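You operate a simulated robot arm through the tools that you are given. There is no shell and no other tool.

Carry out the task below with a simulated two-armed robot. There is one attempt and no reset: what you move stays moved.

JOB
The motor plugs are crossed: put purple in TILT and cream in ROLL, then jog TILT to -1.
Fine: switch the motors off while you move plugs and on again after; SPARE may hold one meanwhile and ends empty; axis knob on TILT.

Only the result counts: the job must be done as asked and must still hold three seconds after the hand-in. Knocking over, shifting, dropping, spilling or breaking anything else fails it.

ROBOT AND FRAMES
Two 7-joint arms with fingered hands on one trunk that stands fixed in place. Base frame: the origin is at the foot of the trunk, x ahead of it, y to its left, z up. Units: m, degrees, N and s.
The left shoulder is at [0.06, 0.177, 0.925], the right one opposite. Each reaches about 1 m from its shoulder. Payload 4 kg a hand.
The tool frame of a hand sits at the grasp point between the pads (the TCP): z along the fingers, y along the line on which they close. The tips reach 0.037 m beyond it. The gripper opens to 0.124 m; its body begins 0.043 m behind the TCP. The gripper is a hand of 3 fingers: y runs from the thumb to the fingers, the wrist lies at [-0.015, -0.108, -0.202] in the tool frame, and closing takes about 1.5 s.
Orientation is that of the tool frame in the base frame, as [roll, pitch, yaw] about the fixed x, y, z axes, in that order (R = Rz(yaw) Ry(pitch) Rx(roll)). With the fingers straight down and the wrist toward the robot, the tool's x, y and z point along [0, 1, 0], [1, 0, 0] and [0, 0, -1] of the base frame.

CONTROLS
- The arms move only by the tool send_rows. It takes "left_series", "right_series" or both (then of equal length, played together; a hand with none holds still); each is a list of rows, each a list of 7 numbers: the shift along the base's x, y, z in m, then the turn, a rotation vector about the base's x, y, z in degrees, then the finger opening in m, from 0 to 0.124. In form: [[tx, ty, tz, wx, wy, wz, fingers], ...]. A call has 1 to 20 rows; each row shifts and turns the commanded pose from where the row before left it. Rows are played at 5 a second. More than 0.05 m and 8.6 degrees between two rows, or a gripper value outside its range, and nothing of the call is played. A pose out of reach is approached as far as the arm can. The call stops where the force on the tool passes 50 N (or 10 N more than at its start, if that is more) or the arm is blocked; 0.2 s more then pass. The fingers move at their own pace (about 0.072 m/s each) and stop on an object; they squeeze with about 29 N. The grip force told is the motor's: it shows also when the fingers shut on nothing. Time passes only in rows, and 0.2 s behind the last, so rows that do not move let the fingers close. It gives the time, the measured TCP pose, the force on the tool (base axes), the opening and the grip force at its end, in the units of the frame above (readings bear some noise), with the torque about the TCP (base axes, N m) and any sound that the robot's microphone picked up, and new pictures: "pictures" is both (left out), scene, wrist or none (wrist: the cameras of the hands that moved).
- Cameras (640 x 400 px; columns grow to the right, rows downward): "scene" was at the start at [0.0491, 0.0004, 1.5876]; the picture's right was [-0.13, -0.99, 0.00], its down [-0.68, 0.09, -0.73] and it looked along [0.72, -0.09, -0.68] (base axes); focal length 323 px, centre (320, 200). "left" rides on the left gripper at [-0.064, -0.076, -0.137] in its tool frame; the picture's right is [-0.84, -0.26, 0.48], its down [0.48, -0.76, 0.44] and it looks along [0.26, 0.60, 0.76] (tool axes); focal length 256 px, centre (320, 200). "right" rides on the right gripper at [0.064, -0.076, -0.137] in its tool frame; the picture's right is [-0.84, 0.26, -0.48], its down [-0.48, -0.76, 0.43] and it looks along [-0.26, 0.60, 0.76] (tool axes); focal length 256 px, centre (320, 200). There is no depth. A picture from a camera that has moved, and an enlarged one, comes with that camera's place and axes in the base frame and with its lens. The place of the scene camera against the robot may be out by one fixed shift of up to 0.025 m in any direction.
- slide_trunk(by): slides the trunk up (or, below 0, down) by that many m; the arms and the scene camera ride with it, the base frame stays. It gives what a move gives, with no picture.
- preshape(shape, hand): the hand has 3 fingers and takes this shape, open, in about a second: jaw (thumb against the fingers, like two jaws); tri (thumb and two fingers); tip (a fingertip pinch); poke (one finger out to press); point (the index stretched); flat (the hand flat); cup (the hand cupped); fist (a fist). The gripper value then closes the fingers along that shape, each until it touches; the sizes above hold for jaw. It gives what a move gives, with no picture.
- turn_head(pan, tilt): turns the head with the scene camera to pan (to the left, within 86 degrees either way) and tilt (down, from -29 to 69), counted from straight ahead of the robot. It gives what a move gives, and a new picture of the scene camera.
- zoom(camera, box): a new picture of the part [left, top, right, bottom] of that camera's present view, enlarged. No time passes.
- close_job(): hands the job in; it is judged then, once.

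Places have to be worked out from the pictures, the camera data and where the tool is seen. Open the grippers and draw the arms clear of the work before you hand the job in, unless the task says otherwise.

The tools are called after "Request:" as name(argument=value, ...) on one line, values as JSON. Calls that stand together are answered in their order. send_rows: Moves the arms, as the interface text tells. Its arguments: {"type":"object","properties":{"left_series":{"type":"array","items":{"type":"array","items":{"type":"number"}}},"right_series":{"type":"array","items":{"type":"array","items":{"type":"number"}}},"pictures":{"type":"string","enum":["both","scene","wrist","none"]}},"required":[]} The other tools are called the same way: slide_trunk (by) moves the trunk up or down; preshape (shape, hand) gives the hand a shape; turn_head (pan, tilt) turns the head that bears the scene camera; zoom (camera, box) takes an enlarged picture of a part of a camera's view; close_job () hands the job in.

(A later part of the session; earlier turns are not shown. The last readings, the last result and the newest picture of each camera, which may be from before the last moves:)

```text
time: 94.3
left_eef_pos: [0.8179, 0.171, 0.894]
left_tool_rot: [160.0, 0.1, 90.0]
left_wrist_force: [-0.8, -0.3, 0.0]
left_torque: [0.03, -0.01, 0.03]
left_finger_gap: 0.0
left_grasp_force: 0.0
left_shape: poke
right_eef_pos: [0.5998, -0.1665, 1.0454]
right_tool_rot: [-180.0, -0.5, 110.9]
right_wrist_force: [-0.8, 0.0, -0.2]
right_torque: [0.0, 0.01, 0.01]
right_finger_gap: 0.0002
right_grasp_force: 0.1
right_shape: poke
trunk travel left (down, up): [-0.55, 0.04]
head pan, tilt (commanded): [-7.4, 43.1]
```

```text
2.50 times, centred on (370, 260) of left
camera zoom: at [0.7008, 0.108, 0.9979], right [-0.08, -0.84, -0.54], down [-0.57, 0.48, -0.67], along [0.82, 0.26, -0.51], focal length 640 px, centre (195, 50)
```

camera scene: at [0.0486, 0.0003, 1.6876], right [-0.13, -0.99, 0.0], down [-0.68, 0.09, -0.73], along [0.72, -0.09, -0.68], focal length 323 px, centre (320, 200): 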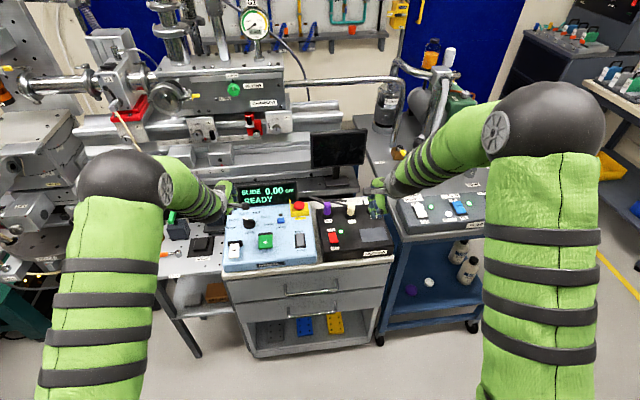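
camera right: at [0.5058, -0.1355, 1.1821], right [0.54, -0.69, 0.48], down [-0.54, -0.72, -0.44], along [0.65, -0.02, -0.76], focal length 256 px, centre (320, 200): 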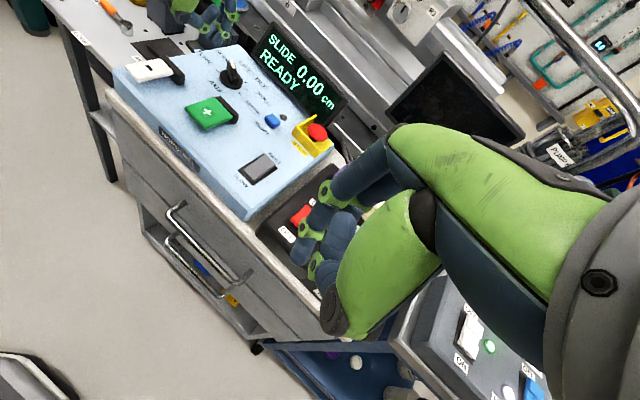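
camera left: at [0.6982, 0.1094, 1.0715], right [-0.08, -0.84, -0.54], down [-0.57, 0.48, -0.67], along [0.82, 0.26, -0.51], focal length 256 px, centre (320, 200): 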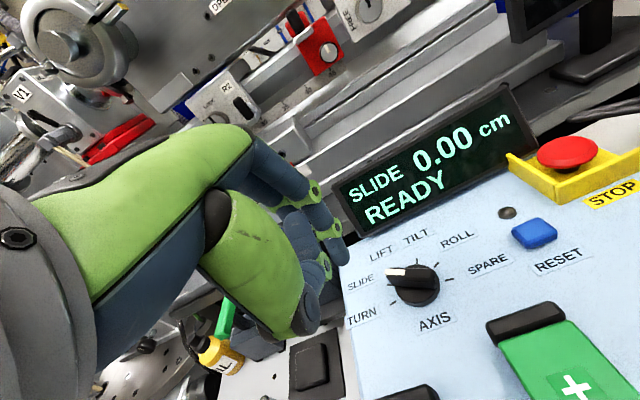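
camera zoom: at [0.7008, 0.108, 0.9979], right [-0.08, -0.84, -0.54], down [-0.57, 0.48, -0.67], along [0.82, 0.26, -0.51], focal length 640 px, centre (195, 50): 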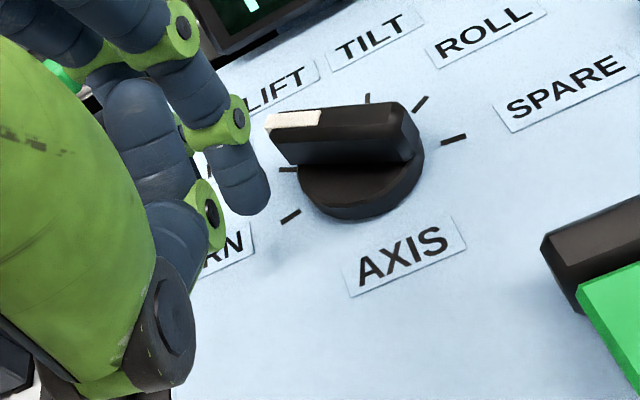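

The fingertip is ~11 mm below the bar's top and clear of the panel. I'll push the white end clockwise along its arc, stopping partway to check.

Request:
send_rows(left_series=[[0.0033, -0.0083, 0, 0, 0, 0, 0], [0.0033, -0.0084, 0, 0, 0, 0, 0], [0.007, -0.0004, 0, 0, 0, 0, 0], [0, 0, 0, 0, 0, 0, 0]], pictures="none")

Request:
zoom(camera="right", box=[185, 10, 285, 100])

Request:
zoom(camera="left", box=[280, 180, 460, 340])

```text
time: 95.3
left_eef_pos: [0.8312, 0.1535, 0.8954]
left_tool_rot: [160.0, 0.1, 89.9]
left_wrist_force: [-1.0, -0.4, -0.2]
left_torque: [-0.01, 0.0, 0.0]
left_finger_gap: 0.0
left_grasp_force: 0.0
left_shape: poke
right_eef_pos: [0.6003, -0.1656, 1.0452]
right_tool_rot: [-180.0, -0.4, 111.0]
right_wrist_force: [0.8, 0.2, -0.3]
right_torque: [-0.04, -0.02, 0.0]
right_finger_gap: 0.0001
right_grasp_force: 0.0
right_shape: poke
trunk travel left (down, up): [-0.55, 0.04]
head pan, tilt (commanded): [-7.4, 43.1]
```

```text
4.44 times, centred on (235, 55) of right
camera zoom: at [0.506, -0.1354, 1.1821], right [0.54, -0.7, 0.47], down [-0.54, -0.72, -0.44], along [0.65, -0.02, -0.76], focal length 1138 px, centre (698, 844)
```

zoom: 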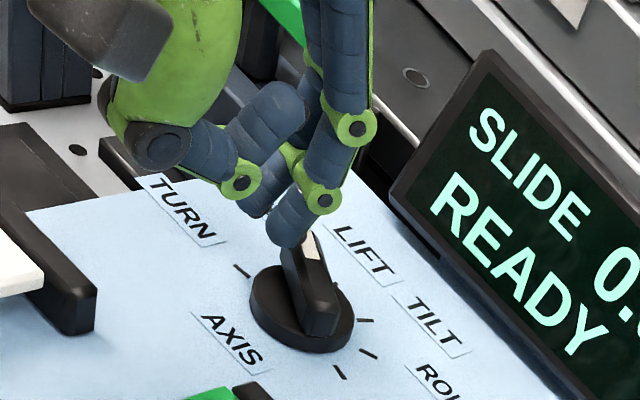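

```text
2.50 times, centred on (370, 260) of left
camera zoom: at [0.7144, 0.091, 0.9982], right [-0.08, -0.84, -0.54], down [-0.57, 0.48, -0.67], along [0.82, 0.26, -0.51], focal length 640 px, centre (195, 50)
```

zoom: 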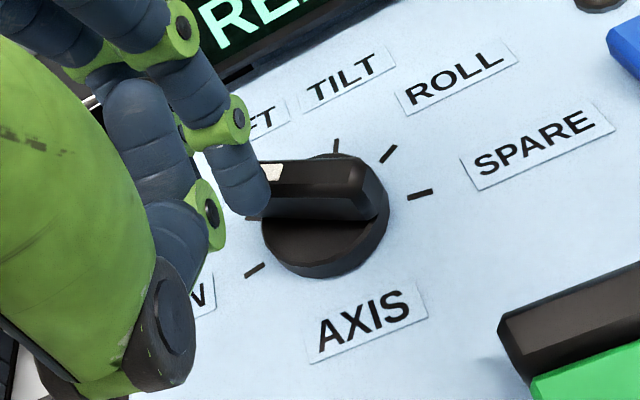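

Contact has just been made and the bar began to turn. Continuing along the arc in smaller steps.

Request:
send_rows(left_series=[[0.0037, -0.0014, 0, 0, 0, 0, 0], [0.0036, -0.0015, 0, 0, 0, 0, 0], [0, 0, 0, 0, 0, 0, 0]], pictures="none")

Request:
zoom(camera="right", box=[185, 10, 285, 100])

Request:
zoom(camera="left", box=[280, 180, 460, 340])

```text
time: 96.1
left_eef_pos: [0.8386, 0.1513, 0.8965]
left_tool_rot: [160.0, 0.0, 90.1]
left_wrist_force: [0.0, 0.2, -0.4]
left_torque: [0.03, 0.02, -0.01]
left_finger_gap: 0.0
left_grasp_force: 0.1
left_shape: poke
right_eef_pos: [0.6008, -0.1665, 1.0456]
right_tool_rot: [-180.0, -0.5, 110.9]
right_wrist_force: [0.1, 0.1, 0.3]
right_torque: [-0.01, 0.01, 0.0]
right_finger_gap: 0.0002
right_grasp_force: 0.0
right_shape: poke
trunk travel left (down, up): [-0.55, 0.04]
head pan, tilt (commanded): [-7.4, 43.1]
```

```text
4.44 times, centred on (235, 55) of right
camera zoom: at [0.5061, -0.1354, 1.1821], right [0.54, -0.7, 0.47], down [-0.54, -0.72, -0.44], along [0.65, -0.02, -0.76], focal length 1138 px, centre (698, 844)
```

zoom: 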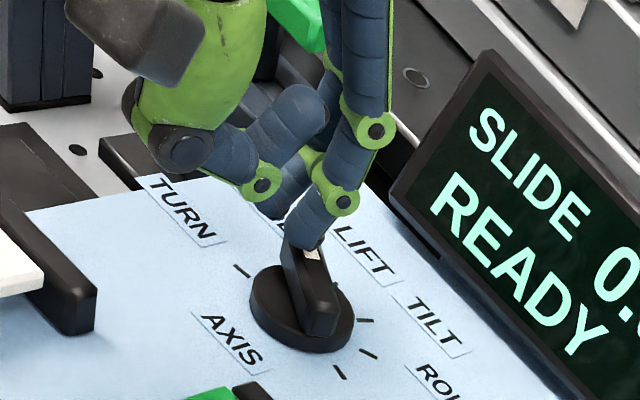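

```text
2.50 times, centred on (370, 260) of left
camera zoom: at [0.721, 0.088, 0.9986], right [-0.08, -0.84, -0.54], down [-0.57, 0.48, -0.67], along [0.82, 0.26, -0.51], focal length 640 px, centre (195, 50)
```

zoom: 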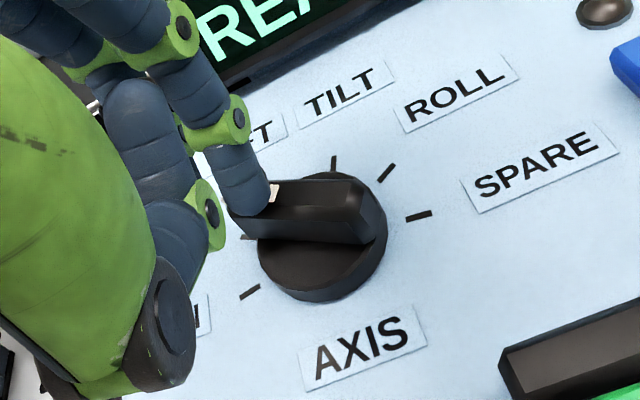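

No force and the finger overlaps the bar in both views, so it rode just above the bar: the tip's lowest point is only ~0.036 m below the TCP. I'll back off to the left, go 15 mm lower, and approach again.

Request:
send_rows(left_series=[[0, 0, 0.01, 0, 0, 0, 0], [-0.0141, 0.0202, 0, 0, 0, 0, 0], [0, 0, -0.013, 0, 0, 0, 0], [0, 0, -0.0125, 0, 0, 0, 0], [0, 0, 0, 0, 0, 0, 0]], pictures="none")

Request:
zoom(camera="right", box=[185, 10, 285, 100])

Request:
zoom(camera="left", box=[280, 180, 460, 340])

```text
time: 97.3
left_eef_pos: [0.8236, 0.1725, 0.8829]
left_tool_rot: [159.9, 0.1, 89.9]
left_wrist_force: [0.4, -1.0, -0.6]
left_torque: [0.0, -0.01, -0.02]
left_finger_gap: 0.0
left_grasp_force: 0.1
left_shape: poke
right_eef_pos: [0.5982, -0.1668, 1.0446]
right_tool_rot: [-180.0, -0.5, 110.9]
right_wrist_force: [0.5, 0.1, -0.6]
right_torque: [-0.01, 0.0, 0.0]
right_finger_gap: 0.0
right_grasp_force: 0.0
right_shape: poke
trunk travel left (down, up): [-0.55, 0.04]
head pan, tilt (commanded): [-7.4, 43.1]
```

```text
4.44 times, centred on (235, 55) of right
camera zoom: at [0.5061, -0.1355, 1.1821], right [0.54, -0.7, 0.47], down [-0.54, -0.72, -0.44], along [0.65, -0.02, -0.76], focal length 1138 px, centre (698, 844)
```

zoom: 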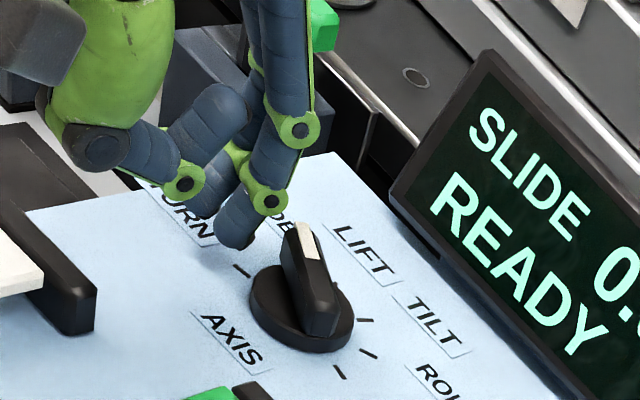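

```text
2.50 times, centred on (370, 260) of left
camera zoom: at [0.7064, 0.1082, 0.9848], right [-0.08, -0.84, -0.54], down [-0.57, 0.48, -0.67], along [0.82, 0.26, -0.51], focal length 640 px, centre (195, 50)
```

zoom: 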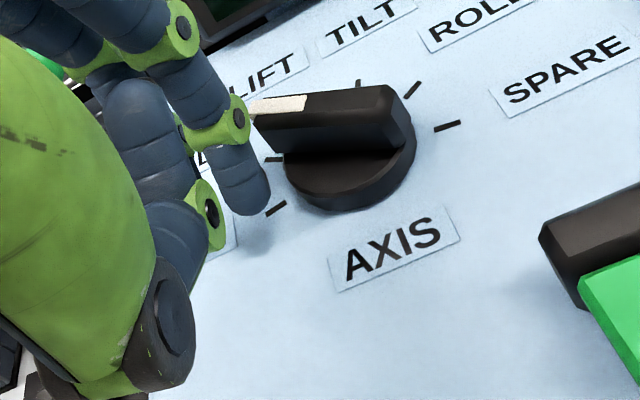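

The tip now sits well below the bar's top, with its shadow close on the panel. Pushing toward the white end again.

Request:
send_rows(left_series=[[0.0067, -0.0054, 0, 0, 0, 0, 0], [0.0067, -0.0054, 0, 0, 0, 0, 0], [0.0035, -0.0005, 0, 0, 0, 0, 0], [0, 0, 0, 0, 0, 0, 0]], pictures="none")

Request:
zoom(camera="right", box=[185, 10, 285, 100])

Request:
zoom(camera="left", box=[280, 180, 460, 340])

```text
time: 98.3
left_eef_pos: [0.8388, 0.1614, 0.8801]
left_tool_rot: [160.0, 0.1, 90.0]
left_wrist_force: [0.3, -0.1, -0.5]
left_torque: [0.0, -0.01, -0.01]
left_finger_gap: 0.0002
left_grasp_force: 0.2
left_shape: poke
right_eef_pos: [0.6004, -0.1666, 1.0467]
right_tool_rot: [-179.9, -0.5, 110.9]
right_wrist_force: [0.5, 0.4, 0.5]
right_torque: [-0.01, -0.03, -0.02]
right_finger_gap: 0.0
right_grasp_force: 0.0
right_shape: poke
trunk travel left (down, up): [-0.55, 0.04]
head pan, tilt (commanded): [-7.4, 43.1]
```

```text
4.44 times, centred on (235, 55) of right
camera zoom: at [0.5061, -0.1354, 1.1821], right [0.54, -0.7, 0.47], down [-0.54, -0.72, -0.44], along [0.65, -0.02, -0.76], focal length 1138 px, centre (698, 844)
```

zoom: 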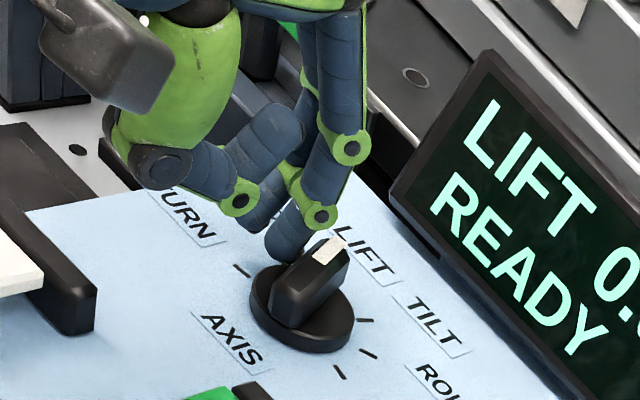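

```text
2.50 times, centred on (370, 260) of left
camera zoom: at [0.7227, 0.0975, 0.9837], right [-0.08, -0.84, -0.54], down [-0.57, 0.48, -0.67], along [0.82, 0.25, -0.51], focal length 640 px, centre (195, 50)
```

zoom: 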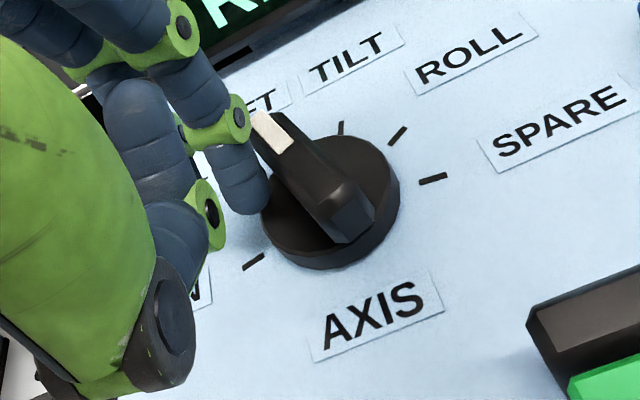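

It clicked to LIFT, and the display confirms. One more step to TILT: continuing the arc.

Request:
send_rows(left_series=[[0.0047, 0, 0, 0, 0, 0, 0], [0.0046, -0.0001, 0, 0, 0, 0, 0], [0.0026, -0.0024, 0, 0, 0, 0, 0], [0, 0, 0, 0, 0, 0, 0]], pictures="none")

Request:
zoom(camera="right", box=[185, 10, 285, 100])

Request:
zoom(camera="left", box=[280, 180, 460, 340])

```text
time: 99.3
left_eef_pos: [0.8534, 0.159, 0.8799]
left_tool_rot: [160.1, 0.2, 89.9]
left_wrist_force: [-0.5, 0.0, 0.1]
left_torque: [0.03, -0.02, -0.03]
left_finger_gap: 0.0
left_grasp_force: 0.0
left_shape: poke
right_eef_pos: [0.5995, -0.1668, 1.0465]
right_tool_rot: [180.0, -0.5, 110.8]
right_wrist_force: [-0.5, -0.4, 1.0]
right_torque: [-0.01, -0.02, 0.02]
right_finger_gap: 0.0
right_grasp_force: 0.0
right_shape: poke
trunk travel left (down, up): [-0.55, 0.04]
head pan, tilt (commanded): [-7.4, 43.1]
```

```text
4.44 times, centred on (235, 55) of right
camera zoom: at [0.506, -0.1354, 1.1821], right [0.54, -0.7, 0.47], down [-0.54, -0.72, -0.44], along [0.65, -0.02, -0.76], focal length 1138 px, centre (698, 844)
```

zoom: 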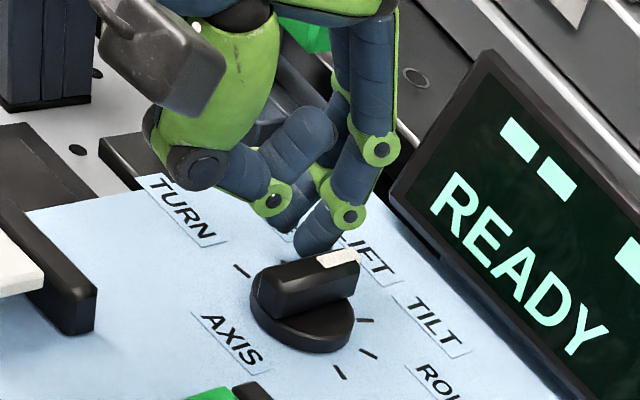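

```text
2.50 times, centred on (370, 260) of left
camera zoom: at [0.7359, 0.0946, 0.9834], right [-0.08, -0.84, -0.54], down [-0.57, 0.48, -0.67], along [0.82, 0.26, -0.51], focal length 640 px, centre (195, 50)
```

zoom: 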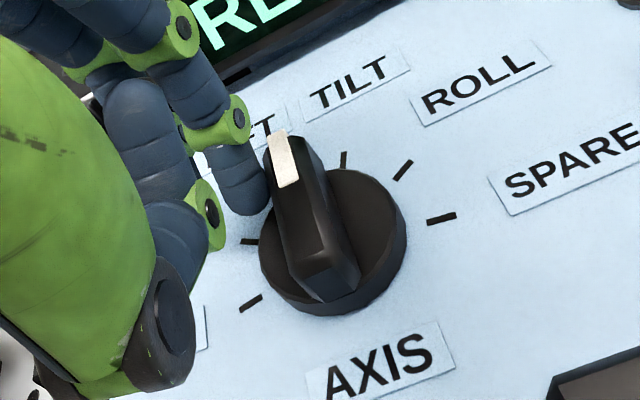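

The display shows dashes: the knob is between LIFT and TILT. A little further along the arc.

Request:
send_rows(left_series=[[0.0018, -0.0028, 0, 0, 0, 0, 0], [0.0014, -0.003, 0, 0, 0, 0, 0], [0, 0, 0, 0, 0, 0, 0]], pictures="none")

Request:
zoom(camera="right", box=[185, 10, 285, 100])

Request:
zoom(camera="left", box=[280, 180, 460, 340])

```text
time: 100.1
left_eef_pos: [0.8563, 0.153, 0.8804]
left_tool_rot: [160.1, 0.1, 89.9]
left_wrist_force: [0.3, -0.3, 0.1]
left_torque: [-0.03, -0.01, 0.01]
left_finger_gap: 0.0
left_grasp_force: 0.0
left_shape: poke
right_eef_pos: [0.599, -0.1657, 1.0466]
right_tool_rot: [180.0, -0.5, 110.9]
right_wrist_force: [0.8, 0.3, 0.0]
right_torque: [-0.02, 0.0, -0.03]
right_finger_gap: 0.0
right_grasp_force: 0.0
right_shape: poke
trunk travel left (down, up): [-0.55, 0.04]
head pan, tilt (commanded): [-7.4, 43.1]
```

```text
4.44 times, centred on (235, 55) of right
camera zoom: at [0.5061, -0.1354, 1.1821], right [0.54, -0.7, 0.47], down [-0.54, -0.72, -0.44], along [0.65, -0.02, -0.76], focal length 1138 px, centre (698, 844)
```

zoom: 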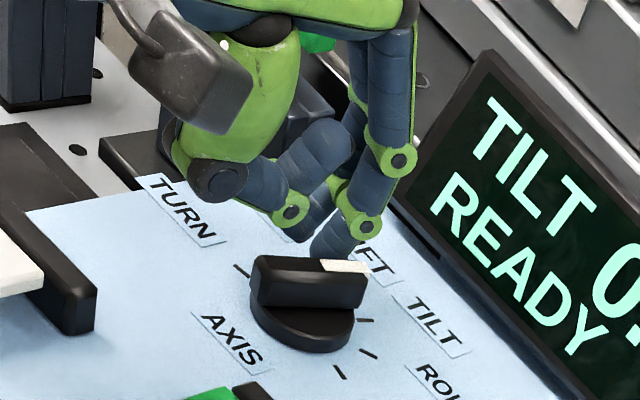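

```text
2.50 times, centred on (370, 260) of left
camera zoom: at [0.7392, 0.0884, 0.983], right [-0.08, -0.84, -0.54], down [-0.57, 0.48, -0.67], along [0.82, 0.26, -0.51], focal length 640 px, centre (195, 50)
```

zoom: 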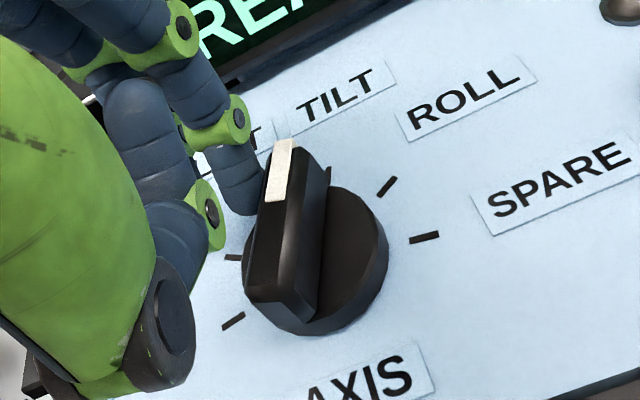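

The display reads TILT READY and the pointer sits at about -18°, right on the TILT mark. I'll draw the finger away from the bar and up, then read the display.

Request:
send_rows(left_series=[[-0.004, 0.012, 0, 0, 0, 0, 0], [-0.006, 0.01, 0.015, 0, 0, 0, 0], [-0.02, 0.01, 0.03, 0, 0, 0, 0], [-0.03, 0.01, 0.03, 0, 6.67, 0, 0], [-0.03, 0.01, 0.01, 0, 6.67, 0, 0], [-0.03, 0.01, 0, 0, 6.66, 0, 0], [0, 0, 0, 0, 0, 0, 0]], pictures="both")

Request:
zoom(camera="right", box=[100, 10, 350, 190])

Request:
zoom(camera="scene", box=[215, 165, 335, 275])

```text
time: 101.7
left_eef_pos: [0.7373, 0.2171, 0.9633]
left_tool_rot: [-179.9, 0.1, 90.0]
left_wrist_force: [0.3, -0.7, -0.6]
left_torque: [0.03, -0.03, 0.0]
left_finger_gap: 0.0
left_grasp_force: 0.0
left_shape: poke
right_eef_pos: [0.6005, -0.1669, 1.0463]
right_tool_rot: [180.0, -0.5, 110.9]
right_wrist_force: [0.0, -0.5, -0.1]
right_torque: [0.0, 0.03, 0.0]
right_finger_gap: 0.0001
right_grasp_force: 0.1
right_shape: poke
trunk travel left (down, up): [-0.55, 0.04]
head pan, tilt (commanded): [-7.4, 43.1]
camera scene: at [0.0495, 0.0003, 1.6875], right [-0.13, -0.99, 0.0], down [-0.68, 0.09, -0.73], along [0.72, -0.09, -0.68], focal length 323 px, centre (320, 200)
camera left: at [0.6622, 0.1521, 1.1007], right [-0.26, -0.84, -0.48], down [-0.76, 0.48, -0.43], along [0.6, 0.26, -0.76], focal length 256 px, centre (320, 200)
```

scene: 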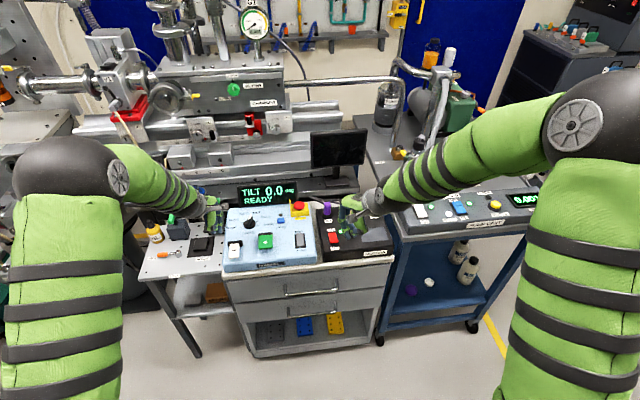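
left: 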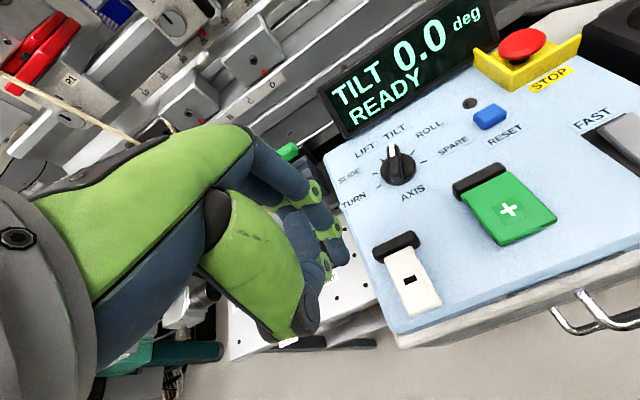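

```text
2.22 times, centred on (225, 100) of right
camera zoom: at [0.5062, -0.1354, 1.182], right [0.54, -0.7, 0.47], down [-0.54, -0.72, -0.44], along [0.65, -0.02, -0.76], focal length 569 px, centre (531, 422)
```

zoom: 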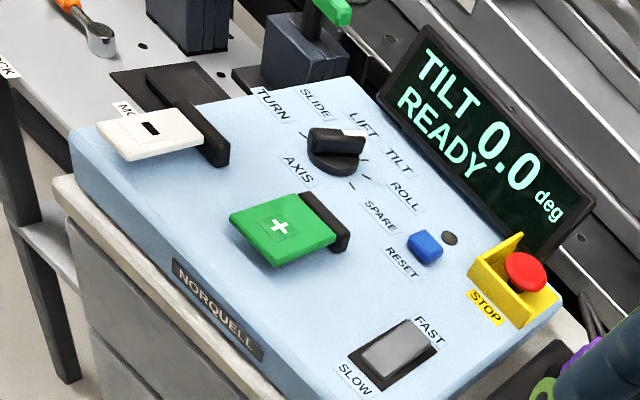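

```text
3.64 times, centred on (275, 220) of scene
camera zoom: at [0.0495, 0.0003, 1.6875], right [-0.13, -0.99, 0.0], down [-0.68, 0.09, -0.73], along [0.72, -0.09, -0.68], focal length 1175 px, centre (484, 127)
```

zoom: 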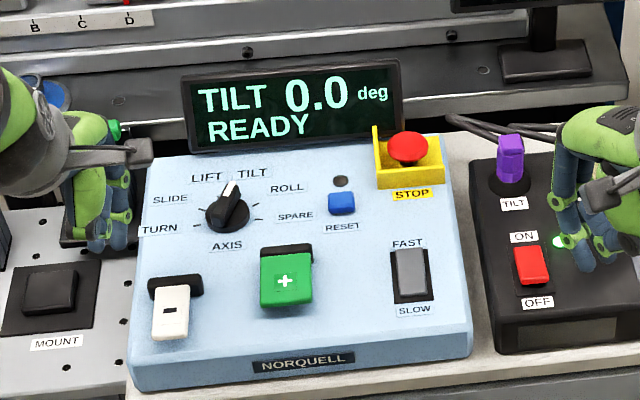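

TILT reads 0.0 deg, READY. The minus paddle is at about (0.722, 0.177, 0.855); I'll bring the left fingertip just above it.

Request:
send_rows(left_series=[[-0.01, -0.018, -0.012, 0, 0, 0, 0], [-0.0093, -0.017, -0.012, 0, 0, 0, 0], [0, 0, -0.02, 0, 0, 0, 0], [0, 0, -0.012, 0, 0, 0, 0], [0, 0, 0, 0, 0, 0, 0]], pictures="none")

Request:
zoom(camera="right", box=[110, 10, 230, 110])

Request:
zoom(camera="left", box=[250, 160, 470, 360])

Request:
zoom(camera="scene", box=[215, 215, 285, 275])

```text
time: 102.9
left_eef_pos: [0.7181, 0.1814, 0.909]
left_tool_rot: [-180.0, 0.1, 90.1]
left_wrist_force: [0.1, 0.9, -0.9]
left_torque: [0.0, -0.01, 0.01]
left_finger_gap: 0.0001
left_grasp_force: 0.0
left_shape: poke
right_eef_pos: [0.5995, -0.1665, 1.0448]
right_tool_rot: [180.0, -0.5, 111.0]
right_wrist_force: [-1.3, -1.2, 0.1]
right_torque: [-0.02, 0.0, 0.0]
right_finger_gap: 0.0
right_grasp_force: 0.1
right_shape: poke
trunk travel left (down, up): [-0.55, 0.04]
head pan, tilt (commanded): [-7.4, 43.1]
```

```text
4.00 times, centred on (170, 60) of right
camera zoom: at [0.5061, -0.1354, 1.1821], right [0.54, -0.7, 0.47], down [-0.54, -0.72, -0.44], along [0.65, -0.02, -0.76], focal length 1024 px, centre (920, 760)
```

zoom: 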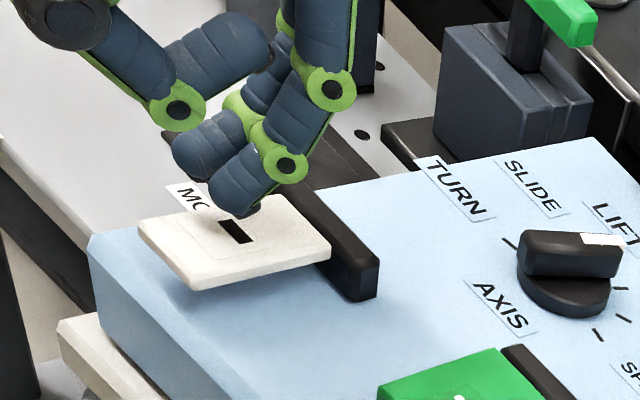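

```text
2.00 times, centred on (360, 260) of left
camera zoom: at [0.6427, 0.1166, 1.0454], right [-0.26, -0.84, -0.48], down [-0.76, 0.48, -0.44], along [0.6, 0.26, -0.76], focal length 512 px, centre (240, 80)
```

zoom: 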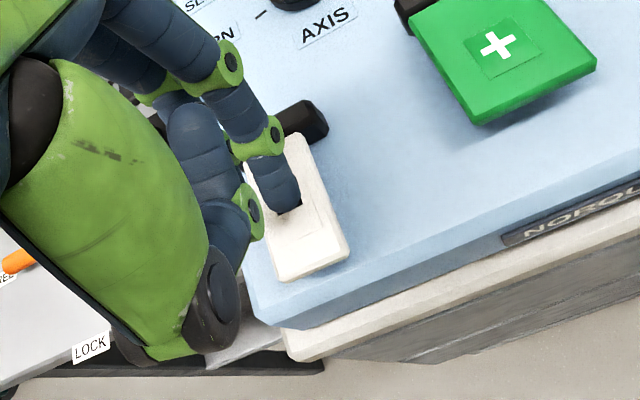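

```text
6.67 times, centred on (250, 245) of scene
camera zoom: at [0.0493, 0.0004, 1.6876], right [-0.13, -0.99, 0.0], down [-0.68, 0.09, -0.73], along [0.72, -0.09, -0.68], focal length 2154 px, centre (787, -100)
```

zoom: 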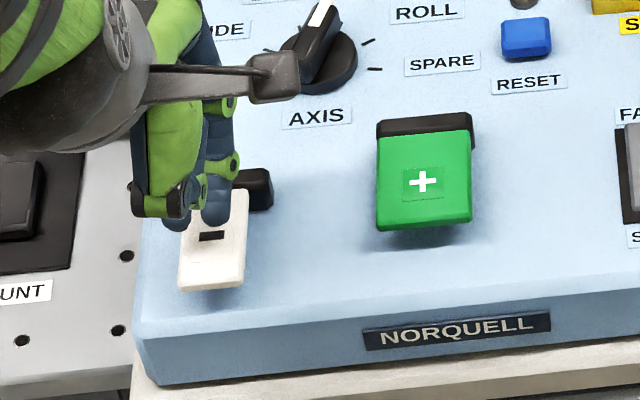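

The fingertip is over the "−" mark. I'll shift slightly toward the paddle's middle and creep down, watching force and display.

Request:
send_rows(left_series=[[-0.005, -0.002, -0.008, 0, 0, 0, 0], [0, 0, -0.004, 0, 0, 0, 0]], pictures="none")

Request:
zoom(camera="scene", box=[215, 165, 335, 275])

Request:
zoom(camera="right", box=[110, 10, 230, 110])

```text
time: 103.5
left_eef_pos: [0.7116, 0.1776, 0.8961]
left_tool_rot: [180.0, 0.0, 90.0]
left_wrist_force: [0.7, -0.2, 0.3]
left_torque: [0.03, -0.01, 0.0]
left_finger_gap: 0.0001
left_grasp_force: 0.1
left_shape: poke
right_eef_pos: [0.5989, -0.165, 1.0457]
right_tool_rot: [180.0, -0.5, 111.0]
right_wrist_force: [0.7, 0.7, 0.5]
right_torque: [0.0, -0.01, 0.01]
right_finger_gap: 0.0001
right_grasp_force: 0.1
right_shape: poke
trunk travel left (down, up): [-0.55, 0.04]
head pan, tilt (commanded): [-7.4, 43.1]
```

```text
3.64 times, centred on (275, 220) of scene
camera zoom: at [0.0493, 0.0005, 1.6876], right [-0.13, -0.99, 0.0], down [-0.68, 0.09, -0.73], along [0.72, -0.09, -0.68], focal length 1175 px, centre (484, 127)
```

zoom: 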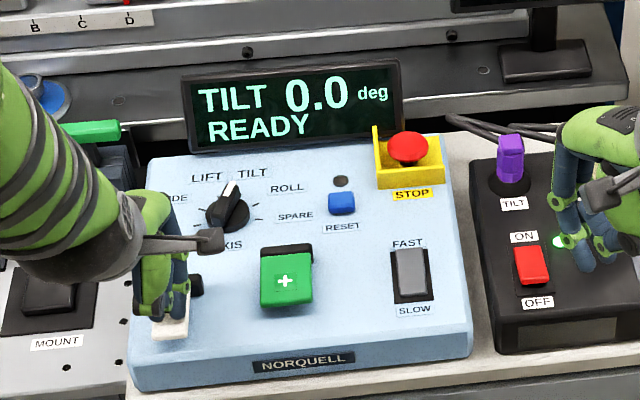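

```text
4.00 times, centred on (170, 60) of right
camera zoom: at [0.5061, -0.1353, 1.1821], right [0.54, -0.7, 0.47], down [-0.54, -0.72, -0.44], along [0.65, -0.02, -0.76], focal length 1024 px, centre (920, 760)
```

zoom: 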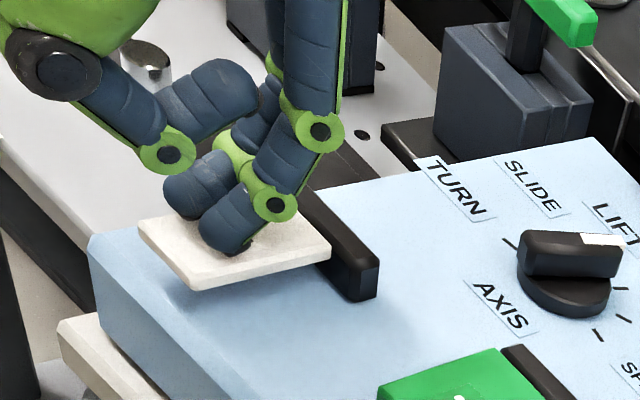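

No contact yet. Another small step down.

Request:
send_rows(left_series=[[0, 0, -0.004, 0, 0, 0, 0]], pictures="none")

Request:
zoom(camera="scene", box=[255, 175, 305, 215])

```text
time: 103.9
left_eef_pos: [0.7126, 0.1774, 0.893]
left_tool_rot: [179.9, 0.0, 90.0]
left_wrist_force: [-0.2, -0.8, 0.6]
left_torque: [-0.01, 0.0, 0.0]
left_finger_gap: 0.0001
left_grasp_force: 0.0
left_shape: poke
right_eef_pos: [0.5988, -0.1675, 1.0464]
right_tool_rot: [-180.0, -0.5, 111.0]
right_wrist_force: [-0.2, -0.7, 0.4]
right_torque: [-0.04, -0.03, 0.0]
right_finger_gap: 0.0
right_grasp_force: 0.1
right_shape: poke
trunk travel left (down, up): [-0.55, 0.04]
head pan, tilt (commanded): [-7.4, 43.1]
```

```text
10.00 times, centred on (280, 195) of scene
camera zoom: at [0.0492, 0.0003, 1.6876], right [-0.13, -0.99, 0.0], down [-0.68, 0.09, -0.73], along [0.72, -0.09, -0.68], focal length 3231 px, centre (720, 250)
```

zoom: 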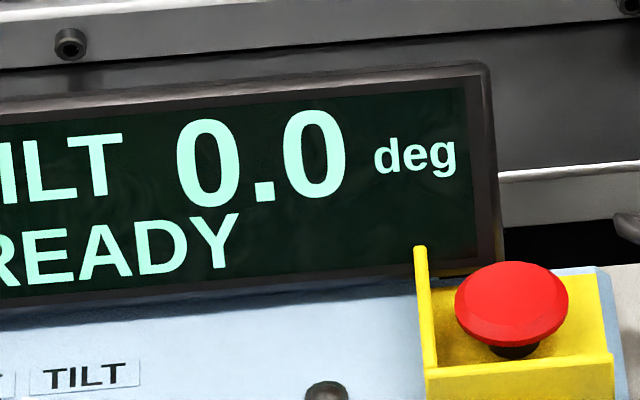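

Still 0.0 with no contact. Stepping down again.

Request:
send_rows(left_series=[[0, 0, -0.004, 0, 0, 0, 0]], pictures="none")

Request:
zoom(camera="scene", box=[255, 175, 305, 215])

Request:
zoom(camera="right", box=[110, 10, 230, 110])

```text
time: 104.3
left_eef_pos: [0.7114, 0.1775, 0.8899]
left_tool_rot: [180.0, 0.0, 90.0]
left_wrist_force: [-0.8, -0.3, 0.8]
left_torque: [-0.05, 0.01, 0.01]
left_finger_gap: 0.0002
left_grasp_force: 0.0
left_shape: poke
right_eef_pos: [0.5983, -0.1665, 1.0454]
right_tool_rot: [-180.0, -0.5, 110.9]
right_wrist_force: [-0.4, 0.8, -0.2]
right_torque: [-0.01, 0.01, 0.04]
right_finger_gap: 0.0
right_grasp_force: 0.2
right_shape: poke
trunk travel left (down, up): [-0.55, 0.04]
head pan, tilt (commanded): [-7.4, 43.1]
```

```text
10.00 times, centred on (280, 195) of scene
camera zoom: at [0.0491, 0.0003, 1.6876], right [-0.13, -0.99, 0.0], down [-0.68, 0.09, -0.73], along [0.72, -0.09, -0.68], focal length 3231 px, centre (720, 250)
```

zoom: 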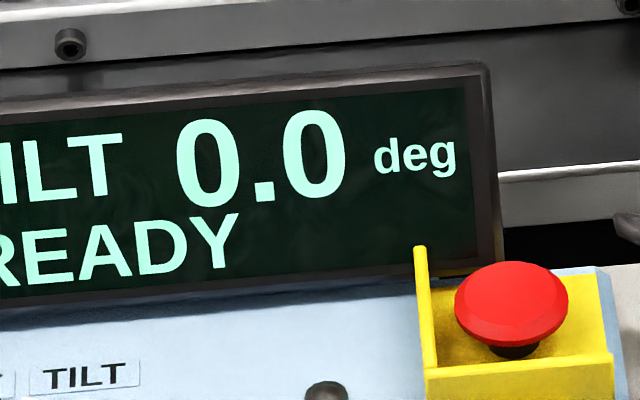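

```text
4.00 times, centred on (170, 60) of right
camera zoom: at [0.5059, -0.1355, 1.1822], right [0.54, -0.7, 0.47], down [-0.54, -0.72, -0.44], along [0.65, -0.02, -0.76], focal length 1024 px, centre (920, 760)
```

zoom: 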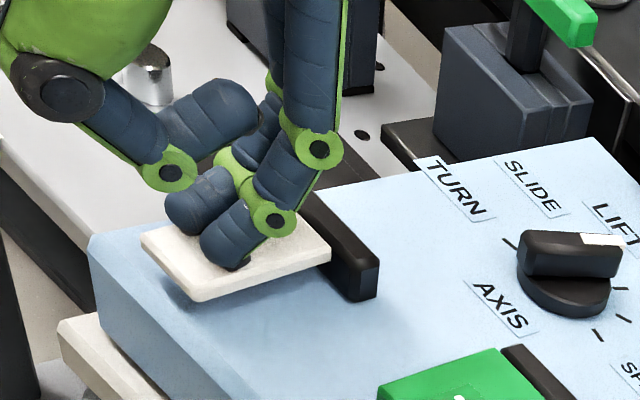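

The paddle has started to dip under the finger (0.8 N), display still 0.0. One more small step.

Request:
send_rows(left_series=[[0, 0, -0.003, 0, 0, 0, 0]], pictures="none")

Request:
zoom(camera="scene", box=[240, 175, 305, 215])

```text
time: 104.7
left_eef_pos: [0.7115, 0.1785, 0.8866]
left_tool_rot: [179.9, 0.0, 90.0]
left_wrist_force: [0.3, 0.3, 2.5]
left_torque: [-0.01, -0.04, -0.01]
left_finger_gap: 0.0
left_grasp_force: 0.0
left_shape: poke
right_eef_pos: [0.5992, -0.1665, 1.045]
right_tool_rot: [-180.0, -0.6, 110.9]
right_wrist_force: [-1.1, -0.2, 0.2]
right_torque: [0.02, 0.05, 0.02]
right_finger_gap: 0.0003
right_grasp_force: 0.0
right_shape: poke
trunk travel left (down, up): [-0.55, 0.04]
head pan, tilt (commanded): [-7.4, 43.1]
```

```text
9.85 times, centred on (272, 195) of scene
camera zoom: at [0.0491, 0.0003, 1.6876], right [-0.13, -0.99, 0.0], down [-0.68, 0.09, -0.73], along [0.72, -0.09, -0.68], focal length 3181 px, centre (788, 249)
```

zoom: 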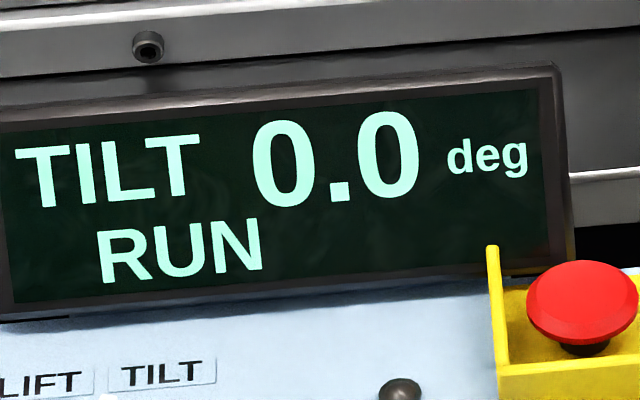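

It says RUN: the jog has just started. I'll hold for one short row and read the rate.

Request:
send_rows(left_series=[[0, 0, 0, 0, 0, 0, 0]], pictures="none")

Request:
zoom(camera="scene", box=[240, 175, 305, 215])

```text
time: 105.1
left_eef_pos: [0.711, 0.1776, 0.8856]
left_tool_rot: [179.9, 0.1, 90.0]
left_wrist_force: [-0.2, 0.3, 2.1]
left_torque: [0.03, -0.03, 0.0]
left_finger_gap: 0.0
left_grasp_force: 0.1
left_shape: poke
right_eef_pos: [0.5994, -0.1651, 1.0454]
right_tool_rot: [180.0, -0.5, 110.9]
right_wrist_force: [0.3, 0.4, 0.5]
right_torque: [0.0, -0.03, 0.03]
right_finger_gap: 0.0002
right_grasp_force: 0.1
right_shape: poke
trunk travel left (down, up): [-0.55, 0.04]
head pan, tilt (commanded): [-7.4, 43.1]
```

```text
9.85 times, centred on (272, 195) of scene
camera zoom: at [0.049, 0.0004, 1.6876], right [-0.13, -0.99, 0.0], down [-0.68, 0.09, -0.73], along [0.72, -0.09, -0.68], focal length 3181 px, centre (788, 249)
```

zoom: 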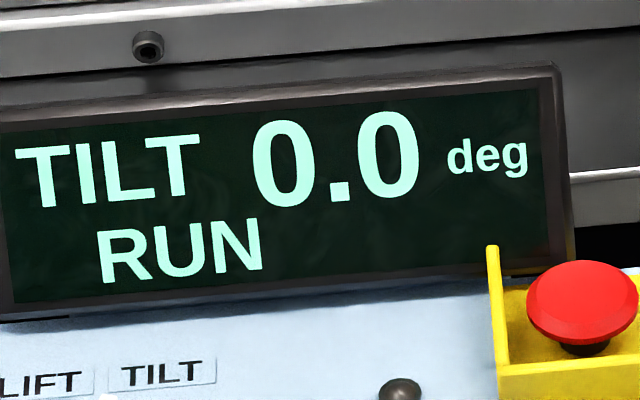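

Still 0.0, so the rate is slow. Holding a bit longer.

Request:
send_rows(left_series=[[0, 0, 0, 0, 0, 0, 0], [0, 0, 0, 0, 0, 0, 0]], pictures="none")

Request:
zoom(camera="scene", box=[240, 175, 305, 215])

```text
time: 105.7
left_eef_pos: [0.7123, 0.1777, 0.8858]
left_tool_rot: [-179.9, 0.0, 90.0]
left_wrist_force: [-0.3, 0.8, 2.4]
left_torque: [0.01, -0.04, 0.02]
left_finger_gap: 0.0
left_grasp_force: 0.1
left_shape: poke
right_eef_pos: [0.5996, -0.1665, 1.0457]
right_tool_rot: [-180.0, -0.4, 110.9]
right_wrist_force: [-0.4, 0.1, 0.2]
right_torque: [0.0, -0.02, 0.02]
right_finger_gap: 0.0
right_grasp_force: 0.0
right_shape: poke
trunk travel left (down, up): [-0.55, 0.04]
head pan, tilt (commanded): [-7.4, 43.1]
```

```text
9.85 times, centred on (272, 195) of scene
camera zoom: at [0.0491, 0.0004, 1.6876], right [-0.13, -0.99, 0.0], down [-0.68, 0.09, -0.73], along [0.72, -0.09, -0.68], focal length 3181 px, centre (788, 249)
```

zoom: 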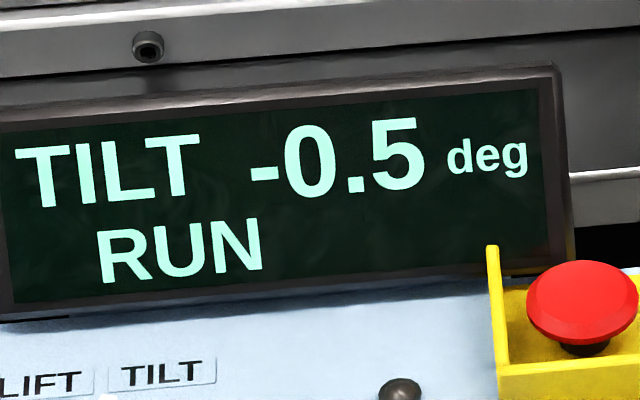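

-0.5 now. To learn whether it steps or runs continuously, I'll release and read the value.

Request:
send_rows(left_series=[[0, 0, 0.012, 0, 0, 0, 0]], pictures="none")

Request:
zoom(camera="scene", box=[240, 175, 305, 215])

```text
time: 106.1
left_eef_pos: [0.711, 0.1795, 0.8967]
left_tool_rot: [-179.9, 0.1, 90.0]
left_wrist_force: [-0.7, 0.4, -0.4]
left_torque: [-0.01, 0.02, 0.01]
left_finger_gap: 0.0001
left_grasp_force: 0.0
left_shape: poke
right_eef_pos: [0.5993, -0.1665, 1.0443]
right_tool_rot: [-180.0, -0.4, 110.9]
right_wrist_force: [0.2, -0.8, 0.6]
right_torque: [0.03, 0.0, 0.01]
right_finger_gap: 0.0001
right_grasp_force: 0.1
right_shape: poke
trunk travel left (down, up): [-0.55, 0.04]
head pan, tilt (commanded): [-7.4, 43.1]
```

```text
9.85 times, centred on (272, 195) of scene
camera zoom: at [0.0491, 0.0004, 1.6875], right [-0.13, -0.99, 0.0], down [-0.68, 0.09, -0.73], along [0.72, -0.09, -0.68], focal length 3181 px, centre (788, 249)
```

zoom: 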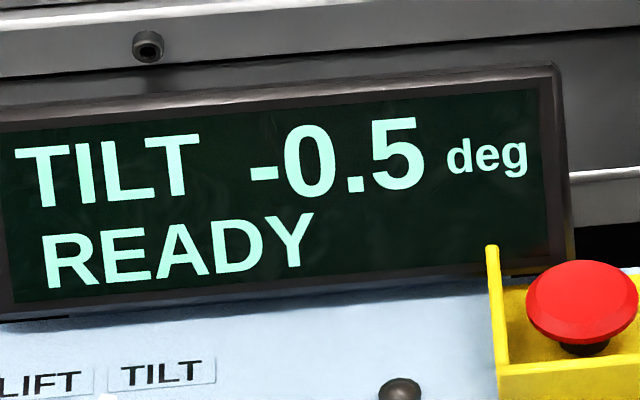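

It steps by -0.5 and is READY at -0.5. I'll press again the same way and read after a short hold.

Request:
send_rows(left_series=[[0, 0, -0.012, 0, 0, 0, 0], [0, 0, 0, 0, 0, 0, 0]], pictures="none")

Request:
zoom(camera="scene", box=[240, 175, 305, 215])

```text
time: 106.7
left_eef_pos: [0.7119, 0.1789, 0.8851]
left_tool_rot: [179.9, 0.0, 89.9]
left_wrist_force: [0.4, -1.2, 2.8]
left_torque: [-0.04, 0.01, 0.0]
left_finger_gap: 0.0
left_grasp_force: 0.2
left_shape: poke
right_eef_pos: [0.5997, -0.1655, 1.0451]
right_tool_rot: [-180.0, -0.5, 110.8]
right_wrist_force: [0.7, 0.1, 0.1]
right_torque: [-0.03, 0.05, -0.01]
right_finger_gap: 0.0
right_grasp_force: 0.0
right_shape: poke
trunk travel left (down, up): [-0.55, 0.04]
head pan, tilt (commanded): [-7.4, 43.1]
```

```text
9.85 times, centred on (272, 195) of scene
camera zoom: at [0.049, 0.0002, 1.6876], right [-0.13, -0.99, 0.0], down [-0.68, 0.09, -0.73], along [0.72, -0.09, -0.68], focal length 3181 px, centre (788, 249)
```

zoom: 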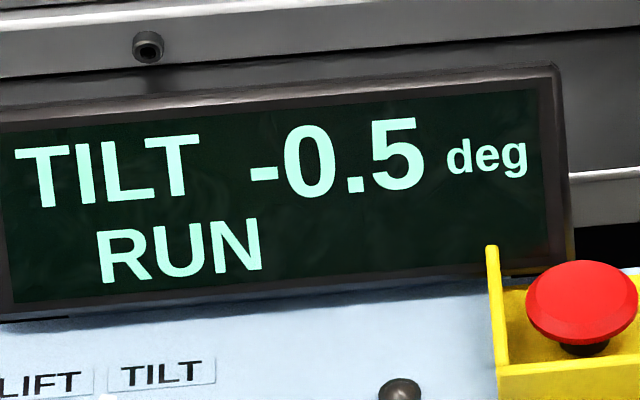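

RUN, still -0.5. Holding one more short row.

Request:
send_rows(left_series=[[0, 0, 0, 0, 0, 0, 0]], pictures="none")

Request:
zoom(camera="scene", box=[240, 175, 305, 215])

```text
time: 107.1
left_eef_pos: [0.7123, 0.1792, 0.8848]
left_tool_rot: [179.9, -0.1, 90.0]
left_wrist_force: [1.3, -0.3, 3.3]
left_torque: [-0.04, -0.01, -0.03]
left_finger_gap: 0.0001
left_grasp_force: 0.1
left_shape: poke
right_eef_pos: [0.6, -0.167, 1.0455]
right_tool_rot: [180.0, -0.5, 110.9]
right_wrist_force: [0.3, 0.6, 0.1]
right_torque: [0.0, -0.04, 0.01]
right_finger_gap: 0.0
right_grasp_force: 0.1
right_shape: poke
trunk travel left (down, up): [-0.55, 0.04]
head pan, tilt (commanded): [-7.4, 43.1]
```

```text
9.85 times, centred on (272, 195) of scene
camera zoom: at [0.0491, 0.0003, 1.6876], right [-0.13, -0.99, 0.0], down [-0.68, 0.09, -0.73], along [0.72, -0.09, -0.68], focal length 3181 px, centre (788, 249)
```

zoom: 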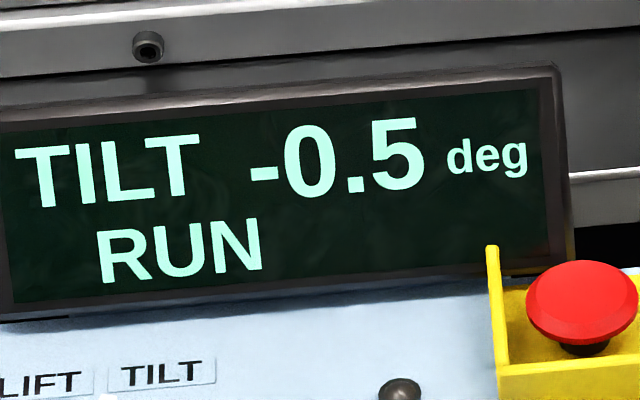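

Still -0.5 after ~0.8 s; the first step took about a second. One more row.

Request:
send_rows(left_series=[[0, 0, 0, 0, 0, 0, 0]], pictures="none")

Request:
zoom(camera="scene", box=[240, 175, 305, 215])

```text
time: 107.5
left_eef_pos: [0.7119, 0.179, 0.8848]
left_tool_rot: [180.0, 0.0, 89.9]
left_wrist_force: [0.5, 0.1, 2.3]
left_torque: [-0.02, 0.0, -0.01]
left_finger_gap: 0.0
left_grasp_force: 0.0
left_shape: poke
right_eef_pos: [0.6001, -0.1667, 1.047]
right_tool_rot: [179.9, -0.5, 110.9]
right_wrist_force: [-0.9, 0.0, -0.1]
right_torque: [0.02, 0.03, 0.01]
right_finger_gap: 0.0
right_grasp_force: 0.0
right_shape: poke
trunk travel left (down, up): [-0.55, 0.04]
head pan, tilt (commanded): [-7.4, 43.1]
```

```text
9.85 times, centred on (272, 195) of scene
camera zoom: at [0.0491, 0.0003, 1.6876], right [-0.13, -0.99, 0.0], down [-0.68, 0.09, -0.73], along [0.72, -0.09, -0.68], focal length 3181 px, centre (788, 249)
```

zoom: 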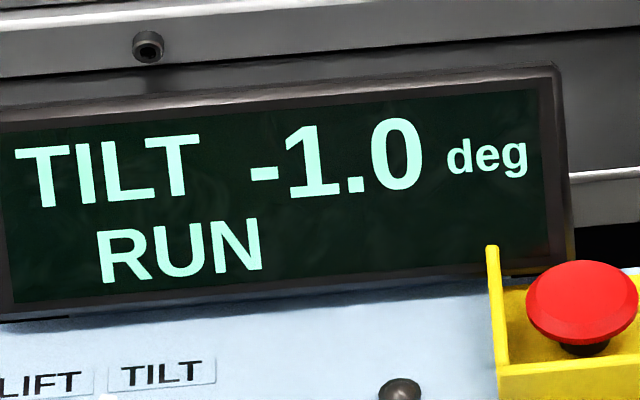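

TILT reads -1.0. Releasing the paddle at once.

Request:
send_rows(left_series=[[0, 0, 0.02, 0, 0, 0, 0], [0, 0, 0.03, 0, 0, 0, 0]], pictures="none")

Request:
zoom(camera="scene", box=[215, 165, 335, 275])

```text
time: 108.1
left_eef_pos: [0.7076, 0.1784, 0.9356]
left_tool_rot: [-180.0, -0.1, 90.0]
left_wrist_force: [0.3, -1.1, 0.6]
left_torque: [-0.01, -0.01, 0.01]
left_finger_gap: 0.0
left_grasp_force: 0.1
left_shape: poke
right_eef_pos: [0.5996, -0.1659, 1.0463]
right_tool_rot: [-180.0, -0.4, 111.0]
right_wrist_force: [-0.3, 0.3, 0.9]
right_torque: [0.02, 0.02, 0.03]
right_finger_gap: 0.0001
right_grasp_force: 0.1
right_shape: poke
trunk travel left (down, up): [-0.55, 0.04]
head pan, tilt (commanded): [-7.4, 43.1]
```

```text
3.64 times, centred on (275, 220) of scene
camera zoom: at [0.0486, 0.0002, 1.6875], right [-0.13, -0.99, 0.0], down [-0.68, 0.09, -0.73], along [0.72, -0.09, -0.68], focal length 1175 px, centre (484, 127)
```

zoom: 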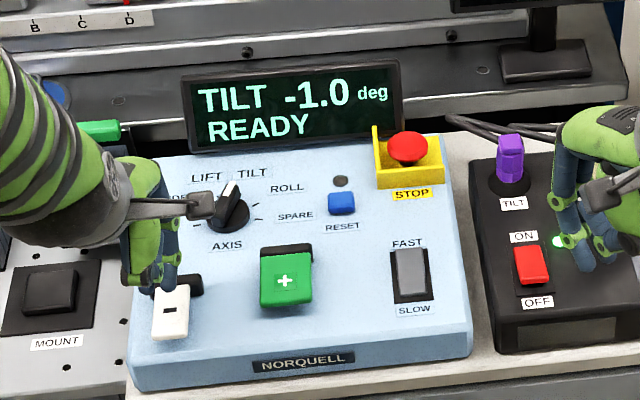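

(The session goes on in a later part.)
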